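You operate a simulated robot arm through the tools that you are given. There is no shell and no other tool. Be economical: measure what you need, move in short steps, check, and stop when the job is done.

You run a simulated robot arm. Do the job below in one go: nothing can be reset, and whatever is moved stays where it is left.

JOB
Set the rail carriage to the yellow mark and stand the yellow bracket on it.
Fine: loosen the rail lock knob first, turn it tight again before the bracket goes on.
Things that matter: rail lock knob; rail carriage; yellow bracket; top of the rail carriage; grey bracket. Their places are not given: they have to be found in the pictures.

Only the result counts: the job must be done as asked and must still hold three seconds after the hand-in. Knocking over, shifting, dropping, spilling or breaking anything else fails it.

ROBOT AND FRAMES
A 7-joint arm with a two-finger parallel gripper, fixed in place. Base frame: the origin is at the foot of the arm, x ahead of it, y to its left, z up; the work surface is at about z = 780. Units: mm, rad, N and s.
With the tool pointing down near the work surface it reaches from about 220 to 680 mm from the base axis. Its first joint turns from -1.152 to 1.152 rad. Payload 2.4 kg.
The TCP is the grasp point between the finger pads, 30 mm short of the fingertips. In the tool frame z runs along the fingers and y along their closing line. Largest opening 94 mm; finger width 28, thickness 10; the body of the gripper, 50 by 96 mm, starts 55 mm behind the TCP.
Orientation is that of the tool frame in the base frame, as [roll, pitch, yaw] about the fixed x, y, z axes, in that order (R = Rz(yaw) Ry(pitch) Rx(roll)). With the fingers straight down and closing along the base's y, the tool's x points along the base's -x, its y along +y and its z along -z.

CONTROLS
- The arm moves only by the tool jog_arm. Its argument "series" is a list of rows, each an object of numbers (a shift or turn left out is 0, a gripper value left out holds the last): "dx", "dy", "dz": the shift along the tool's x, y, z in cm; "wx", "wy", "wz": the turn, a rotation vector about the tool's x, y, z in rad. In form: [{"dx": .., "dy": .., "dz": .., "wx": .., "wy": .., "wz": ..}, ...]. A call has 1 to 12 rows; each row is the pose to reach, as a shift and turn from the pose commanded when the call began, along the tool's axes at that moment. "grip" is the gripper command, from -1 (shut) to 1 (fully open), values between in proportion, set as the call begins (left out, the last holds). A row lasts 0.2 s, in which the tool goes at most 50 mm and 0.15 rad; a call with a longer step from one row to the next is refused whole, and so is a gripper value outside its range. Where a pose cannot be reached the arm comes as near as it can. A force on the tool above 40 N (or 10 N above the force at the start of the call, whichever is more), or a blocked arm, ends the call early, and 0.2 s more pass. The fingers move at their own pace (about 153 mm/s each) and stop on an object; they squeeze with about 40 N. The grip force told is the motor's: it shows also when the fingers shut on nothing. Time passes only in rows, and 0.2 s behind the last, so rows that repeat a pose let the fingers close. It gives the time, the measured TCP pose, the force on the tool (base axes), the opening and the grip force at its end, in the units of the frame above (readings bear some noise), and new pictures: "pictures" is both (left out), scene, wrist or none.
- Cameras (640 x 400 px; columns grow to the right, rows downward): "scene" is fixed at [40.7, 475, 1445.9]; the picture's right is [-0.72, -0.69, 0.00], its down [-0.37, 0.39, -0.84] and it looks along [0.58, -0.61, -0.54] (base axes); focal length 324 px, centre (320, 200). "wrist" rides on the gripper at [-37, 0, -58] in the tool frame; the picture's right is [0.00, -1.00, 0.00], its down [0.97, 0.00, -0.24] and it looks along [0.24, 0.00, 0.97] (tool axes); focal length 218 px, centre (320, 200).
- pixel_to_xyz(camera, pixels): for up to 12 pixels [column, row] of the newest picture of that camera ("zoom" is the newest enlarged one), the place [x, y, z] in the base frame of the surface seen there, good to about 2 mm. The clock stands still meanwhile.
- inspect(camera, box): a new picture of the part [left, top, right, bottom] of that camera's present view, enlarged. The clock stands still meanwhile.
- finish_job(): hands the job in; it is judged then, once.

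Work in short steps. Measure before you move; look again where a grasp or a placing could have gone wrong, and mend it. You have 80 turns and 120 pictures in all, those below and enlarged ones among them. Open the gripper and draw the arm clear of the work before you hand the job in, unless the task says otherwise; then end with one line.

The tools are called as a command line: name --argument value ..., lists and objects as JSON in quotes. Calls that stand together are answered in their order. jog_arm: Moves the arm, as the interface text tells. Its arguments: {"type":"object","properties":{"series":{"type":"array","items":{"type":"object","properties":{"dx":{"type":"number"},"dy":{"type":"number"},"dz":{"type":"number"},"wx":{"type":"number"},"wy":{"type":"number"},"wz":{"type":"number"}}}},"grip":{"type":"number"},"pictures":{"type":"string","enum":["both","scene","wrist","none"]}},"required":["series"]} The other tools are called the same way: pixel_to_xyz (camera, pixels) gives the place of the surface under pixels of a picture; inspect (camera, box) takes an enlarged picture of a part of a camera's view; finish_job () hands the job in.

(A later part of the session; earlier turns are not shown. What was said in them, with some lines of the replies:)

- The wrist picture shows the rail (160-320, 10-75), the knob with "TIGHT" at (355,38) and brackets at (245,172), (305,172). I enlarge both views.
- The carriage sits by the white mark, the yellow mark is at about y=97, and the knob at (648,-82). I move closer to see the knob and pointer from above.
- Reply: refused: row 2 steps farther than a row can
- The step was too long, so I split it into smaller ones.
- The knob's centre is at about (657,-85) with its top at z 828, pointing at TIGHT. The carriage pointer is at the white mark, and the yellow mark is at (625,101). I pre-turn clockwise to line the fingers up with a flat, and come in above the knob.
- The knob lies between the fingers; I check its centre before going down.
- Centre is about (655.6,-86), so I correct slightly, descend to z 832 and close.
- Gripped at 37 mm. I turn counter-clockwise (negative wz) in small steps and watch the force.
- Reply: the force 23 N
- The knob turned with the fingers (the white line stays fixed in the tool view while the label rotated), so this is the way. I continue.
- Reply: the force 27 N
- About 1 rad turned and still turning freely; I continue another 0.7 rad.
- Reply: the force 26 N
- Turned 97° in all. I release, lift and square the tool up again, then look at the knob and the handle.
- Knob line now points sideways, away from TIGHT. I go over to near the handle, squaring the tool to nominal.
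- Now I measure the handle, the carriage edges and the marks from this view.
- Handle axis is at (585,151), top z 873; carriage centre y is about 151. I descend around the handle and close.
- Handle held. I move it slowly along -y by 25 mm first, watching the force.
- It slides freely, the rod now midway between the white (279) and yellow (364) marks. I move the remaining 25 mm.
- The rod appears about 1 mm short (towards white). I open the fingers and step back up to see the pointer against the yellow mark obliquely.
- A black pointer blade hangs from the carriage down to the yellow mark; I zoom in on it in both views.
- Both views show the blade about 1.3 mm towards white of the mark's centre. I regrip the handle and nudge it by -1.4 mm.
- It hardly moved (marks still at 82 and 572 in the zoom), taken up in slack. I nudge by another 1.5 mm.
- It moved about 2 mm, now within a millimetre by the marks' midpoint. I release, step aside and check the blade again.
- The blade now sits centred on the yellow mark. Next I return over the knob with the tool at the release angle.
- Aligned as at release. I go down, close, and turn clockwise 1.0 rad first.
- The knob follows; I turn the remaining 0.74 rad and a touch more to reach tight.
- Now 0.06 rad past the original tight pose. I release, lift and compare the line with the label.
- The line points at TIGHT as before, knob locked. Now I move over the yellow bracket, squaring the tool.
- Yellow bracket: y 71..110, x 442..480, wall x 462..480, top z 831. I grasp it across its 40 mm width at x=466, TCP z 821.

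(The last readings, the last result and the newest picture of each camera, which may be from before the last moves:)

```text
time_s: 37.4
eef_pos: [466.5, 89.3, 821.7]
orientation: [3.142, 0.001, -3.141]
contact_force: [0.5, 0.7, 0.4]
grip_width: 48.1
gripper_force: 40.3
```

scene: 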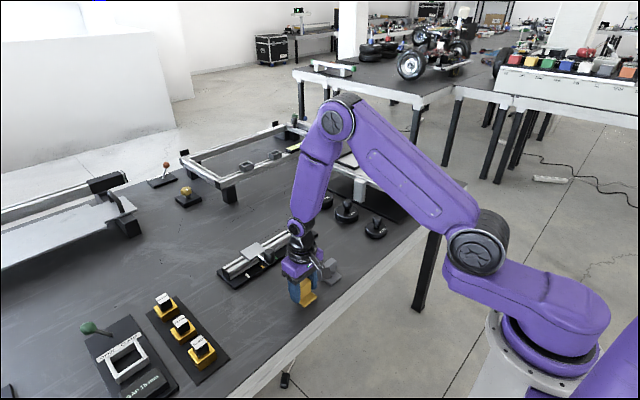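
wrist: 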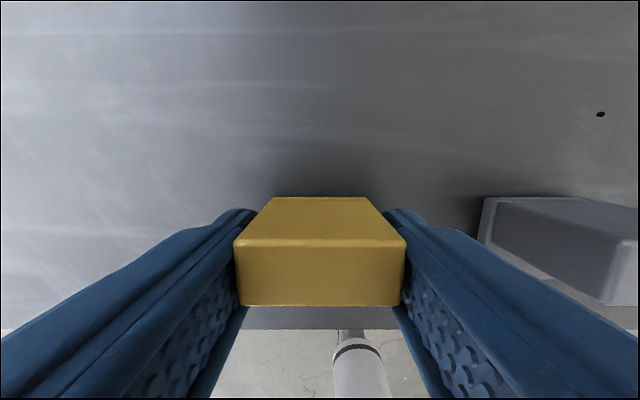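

Held at 48 mm. I lift straight up and look.

jog_arm --series '[{"dz": -1}, {"dz": -4}, {"dz": -8}, {"dz": -11}, {"dz": -11}]' --pictures "scene"

pixel_to_xyz --camera "scene" --pixels '[[252, 250], [240, 249], [254, 260], [268, 251], [254, 241]]'

inspect --camera "scene" --box '[220, 200, 340, 290]'

```text
time_s: 38.6
eef_pos: [466.8, 87.8, 932.2]
orientation: [-3.142, -0.001, -3.141]
contact_force: [0.2, -0.5, -1.2]
grip_width: 48.2
gripper_force: 40.0
```

scene: 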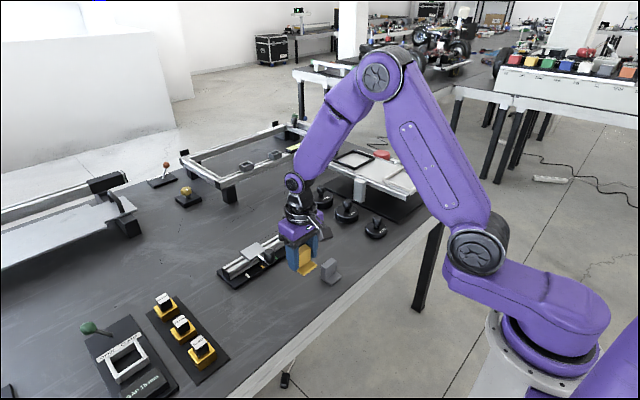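

```text
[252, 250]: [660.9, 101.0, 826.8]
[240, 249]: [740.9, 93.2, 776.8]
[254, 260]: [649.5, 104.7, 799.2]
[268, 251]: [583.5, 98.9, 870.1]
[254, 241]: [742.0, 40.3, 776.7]
```

```text
4.44 times, centred on (280, 245) of scene
```

zoom: 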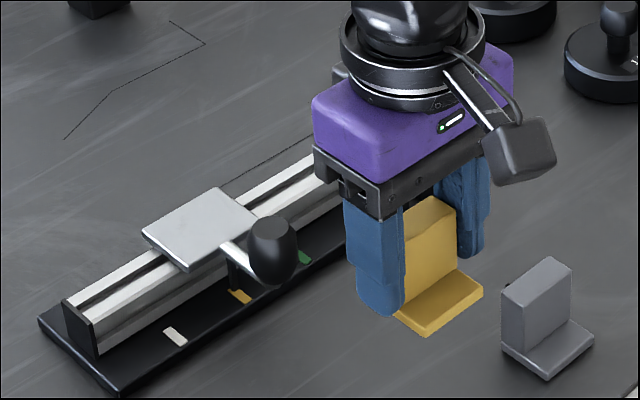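

Held upright. I measure the carriage top's edges in the zoom.

pixel_to_xyz --camera "zoom" --pixels '[[148, 233], [218, 192], [187, 263], [245, 212], [200, 228], [165, 250], [183, 212], [271, 220]]'

```text
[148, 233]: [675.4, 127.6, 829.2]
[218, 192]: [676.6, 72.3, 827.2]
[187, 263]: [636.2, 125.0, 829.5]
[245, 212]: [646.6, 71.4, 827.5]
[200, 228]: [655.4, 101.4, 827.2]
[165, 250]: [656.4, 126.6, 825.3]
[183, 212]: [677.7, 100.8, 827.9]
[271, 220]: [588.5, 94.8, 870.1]
```

Carriage top centre is about (659,100), z 830. I carry the bracket over with extra height, clear of the handle.

jog_arm --series '[{"dz": -3}, {"dx": -4, "dy": 0.3, "dz": -3}, {"dx": -8, "dy": 0.6, "dz": -3}, {"dx": -12, "dy": 0.9, "dz": -3}, {"dx": -16, "dy": 1.1, "dz": -3}, {"dx": -19.8, "dy": 1.1, "dz": -3}, {"dx": -19.8, "dy": 1.1, "dz": -1}, {"dx": -19.8, "dy": 1.1, "dz": 2}, {"dx": -19.8, "dy": 1.1, "dz": 4.5}, {"dx": -19.8, "dy": 1.1, "dz": 4.5}]'

inspect --camera "scene" --box '[220, 200, 300, 280]'

```text
time_s: 40.8
eef_pos: [664.2, 99.1, 886.9]
orientation: [-3.141, 0.0, -3.141]
contact_force: [0.1, 0.1, -0.9]
grip_width: 48.2
gripper_force: 40.6
```

scene: 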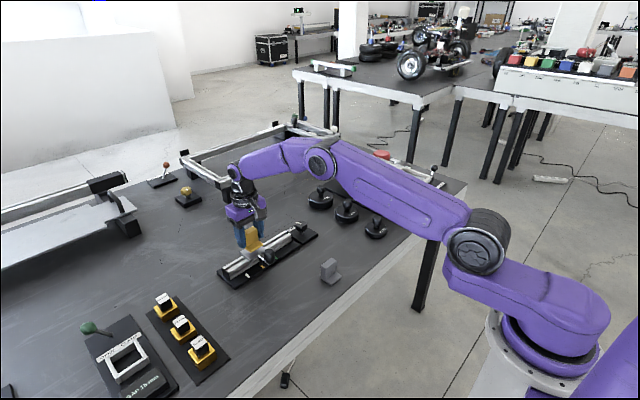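
wrist: 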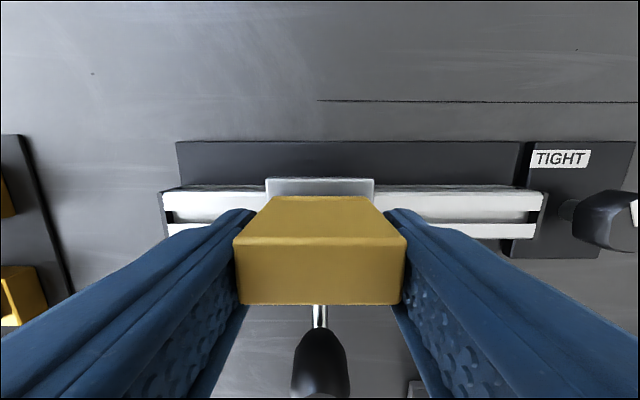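

```text
5.00 times, centred on (260, 240) of scene
```

zoom: 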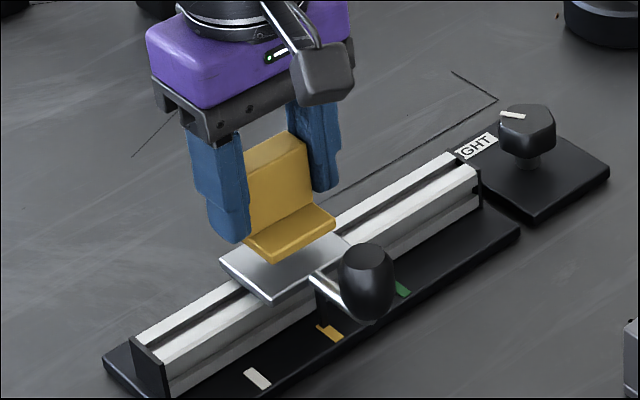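

Well aligned (carriage centred at column 320). Bottom of the bracket is about 15 mm above the top; I lower in small steps until contact.

jog_arm --series '[{"dz": 0.6}, {"dz": 1.1}, {"dz": 1.3}, {"dz": 1.4}, {"dz": 1.4}]' --pictures "none"

inspect --camera "scene" --box '[235, 225, 285, 265]'

```text
time_s: 42.0
eef_pos: [663.9, 99.1, 873.6]
orientation: [3.142, 0.001, -3.141]
contact_force: [0.8, 1.2, -0.3]
grip_width: 48.2
gripper_force: 39.9
```

```text
10.00 times, centred on (260, 245) of scene
```

zoom: 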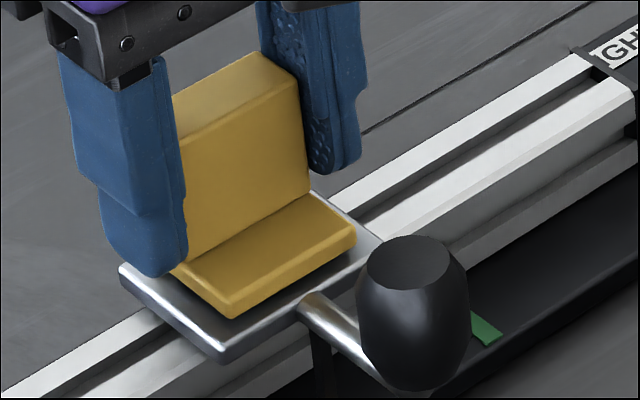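

A millimetre or two of gap remains; I go down by fractions and watch the force.

jog_arm --series '[{"dz": 0.05}, {"dz": 0.1}, {"dz": 0.15}, {"dz": 0.2}, {"dz": 0.2}]' --pictures "none"

inspect --camera "scene" --box '[235, 225, 285, 265]'

```text
time_s: 43.2
eef_pos: [664.3, 100.2, 870.4]
orientation: [3.141, 0.0, -3.141]
contact_force: [1.1, -0.5, -1.1]
grip_width: 48.3
gripper_force: 40.1
```

```text
10.00 times, centred on (260, 245) of scene
```

zoom: 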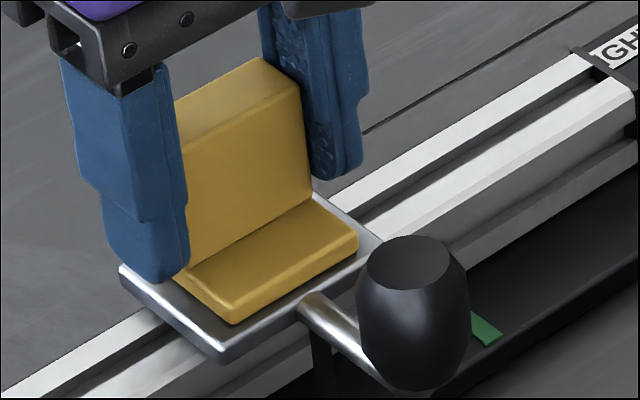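

No contact force yet but very near; I go down up to 1.5 mm more.

jog_arm --series '[{"dz": 0.05}, {"dz": 0.1}, {"dz": 0.12}, {"dz": 0.12}]' --pictures "none"

```text
time_s: 44.2
eef_pos: [664.4, 100.0, 871.2]
orientation: [-3.141, 0.001, -3.141]
contact_force: [-4.0, -2.3, 15.4]
grip_width: 48.1
gripper_force: 40.4
```

Contact (15 N upward). I open and lift straight up.

jog_arm --series '[{}, {}, {}]' --grip 1 --pictures "none"

jog_arm --series '[{"dz": -2}, {"dz": -5}, {"dz": -9}, {"dz": -12}, {"dz": -12, "dx": 4}, {"dz": -12, "dx": 8}, {"dz": -12, "dx": 12}, {"dz": -12, "dx": 12}]'

inspect --camera "scene" --box '[230, 220, 310, 280]'

inspect --camera "scene" --box '[252, 255, 272, 270]'

```text
time_s: 45.0
eef_pos: [665.0, 100.4, 868.9]
orientation: [-3.14, 0.002, 3.141]
contact_force: [0.0, 0.1, 0.4]
grip_width: 93.8
gripper_force: 0.0
```

```text
time_s: 46.8
eef_pos: [544.0, 101.6, 988.3]
orientation: [3.141, 0.001, -3.141]
contact_force: [-1.3, 0.5, 0.4]
grip_width: 93.9
gripper_force: 0.0
```

scene: 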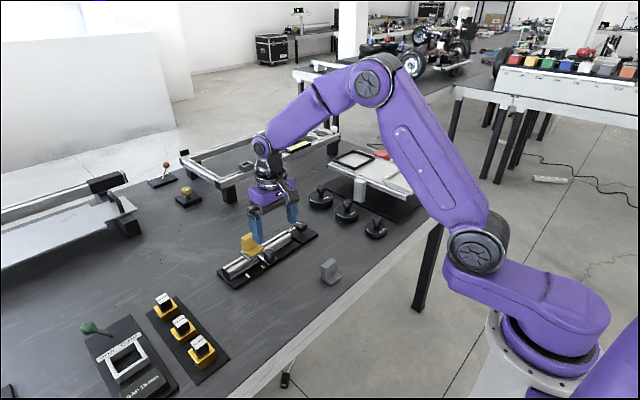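
wrist: 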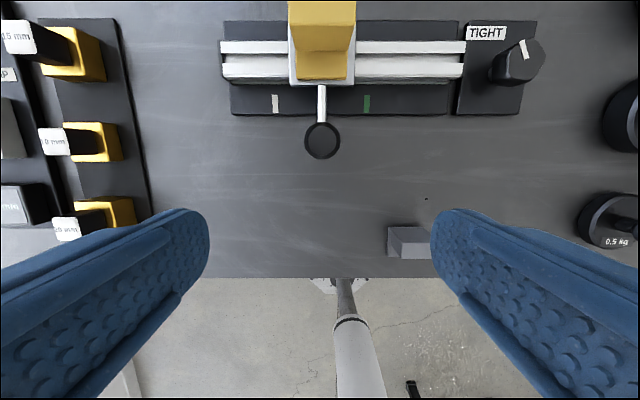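

```text
6.67 times, centred on (270, 250) of scene
```

zoom: 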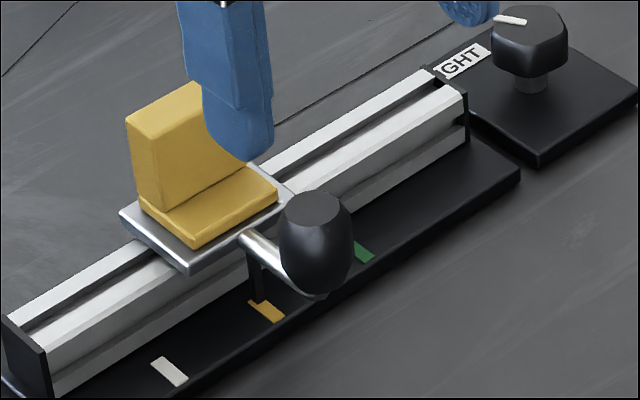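

```text
16.00 times, centred on (262, 262) of scene
```

zoom: 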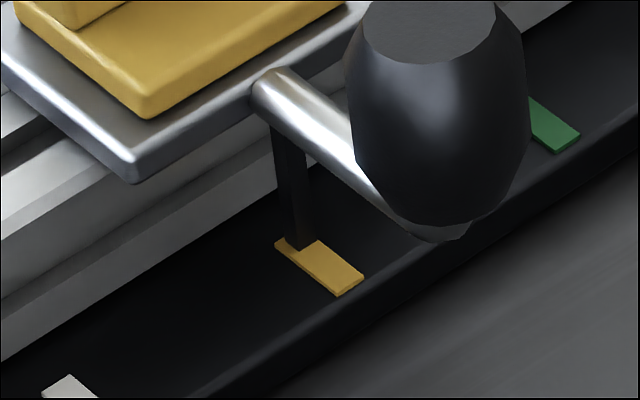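

The bracket stands upright on the carriage, the blade is on the yellow mark as before, the knob points at TIGHT, and the arm is open and clear. I hand in.

finish_job

```text
The job is handed in.
```

I handed the job in with the carriage set at the yellow mark, the lock knob turned back to TIGHT, and the yellow bracket standing upright on the carriage; I didn't push on the carriage to test the lock.
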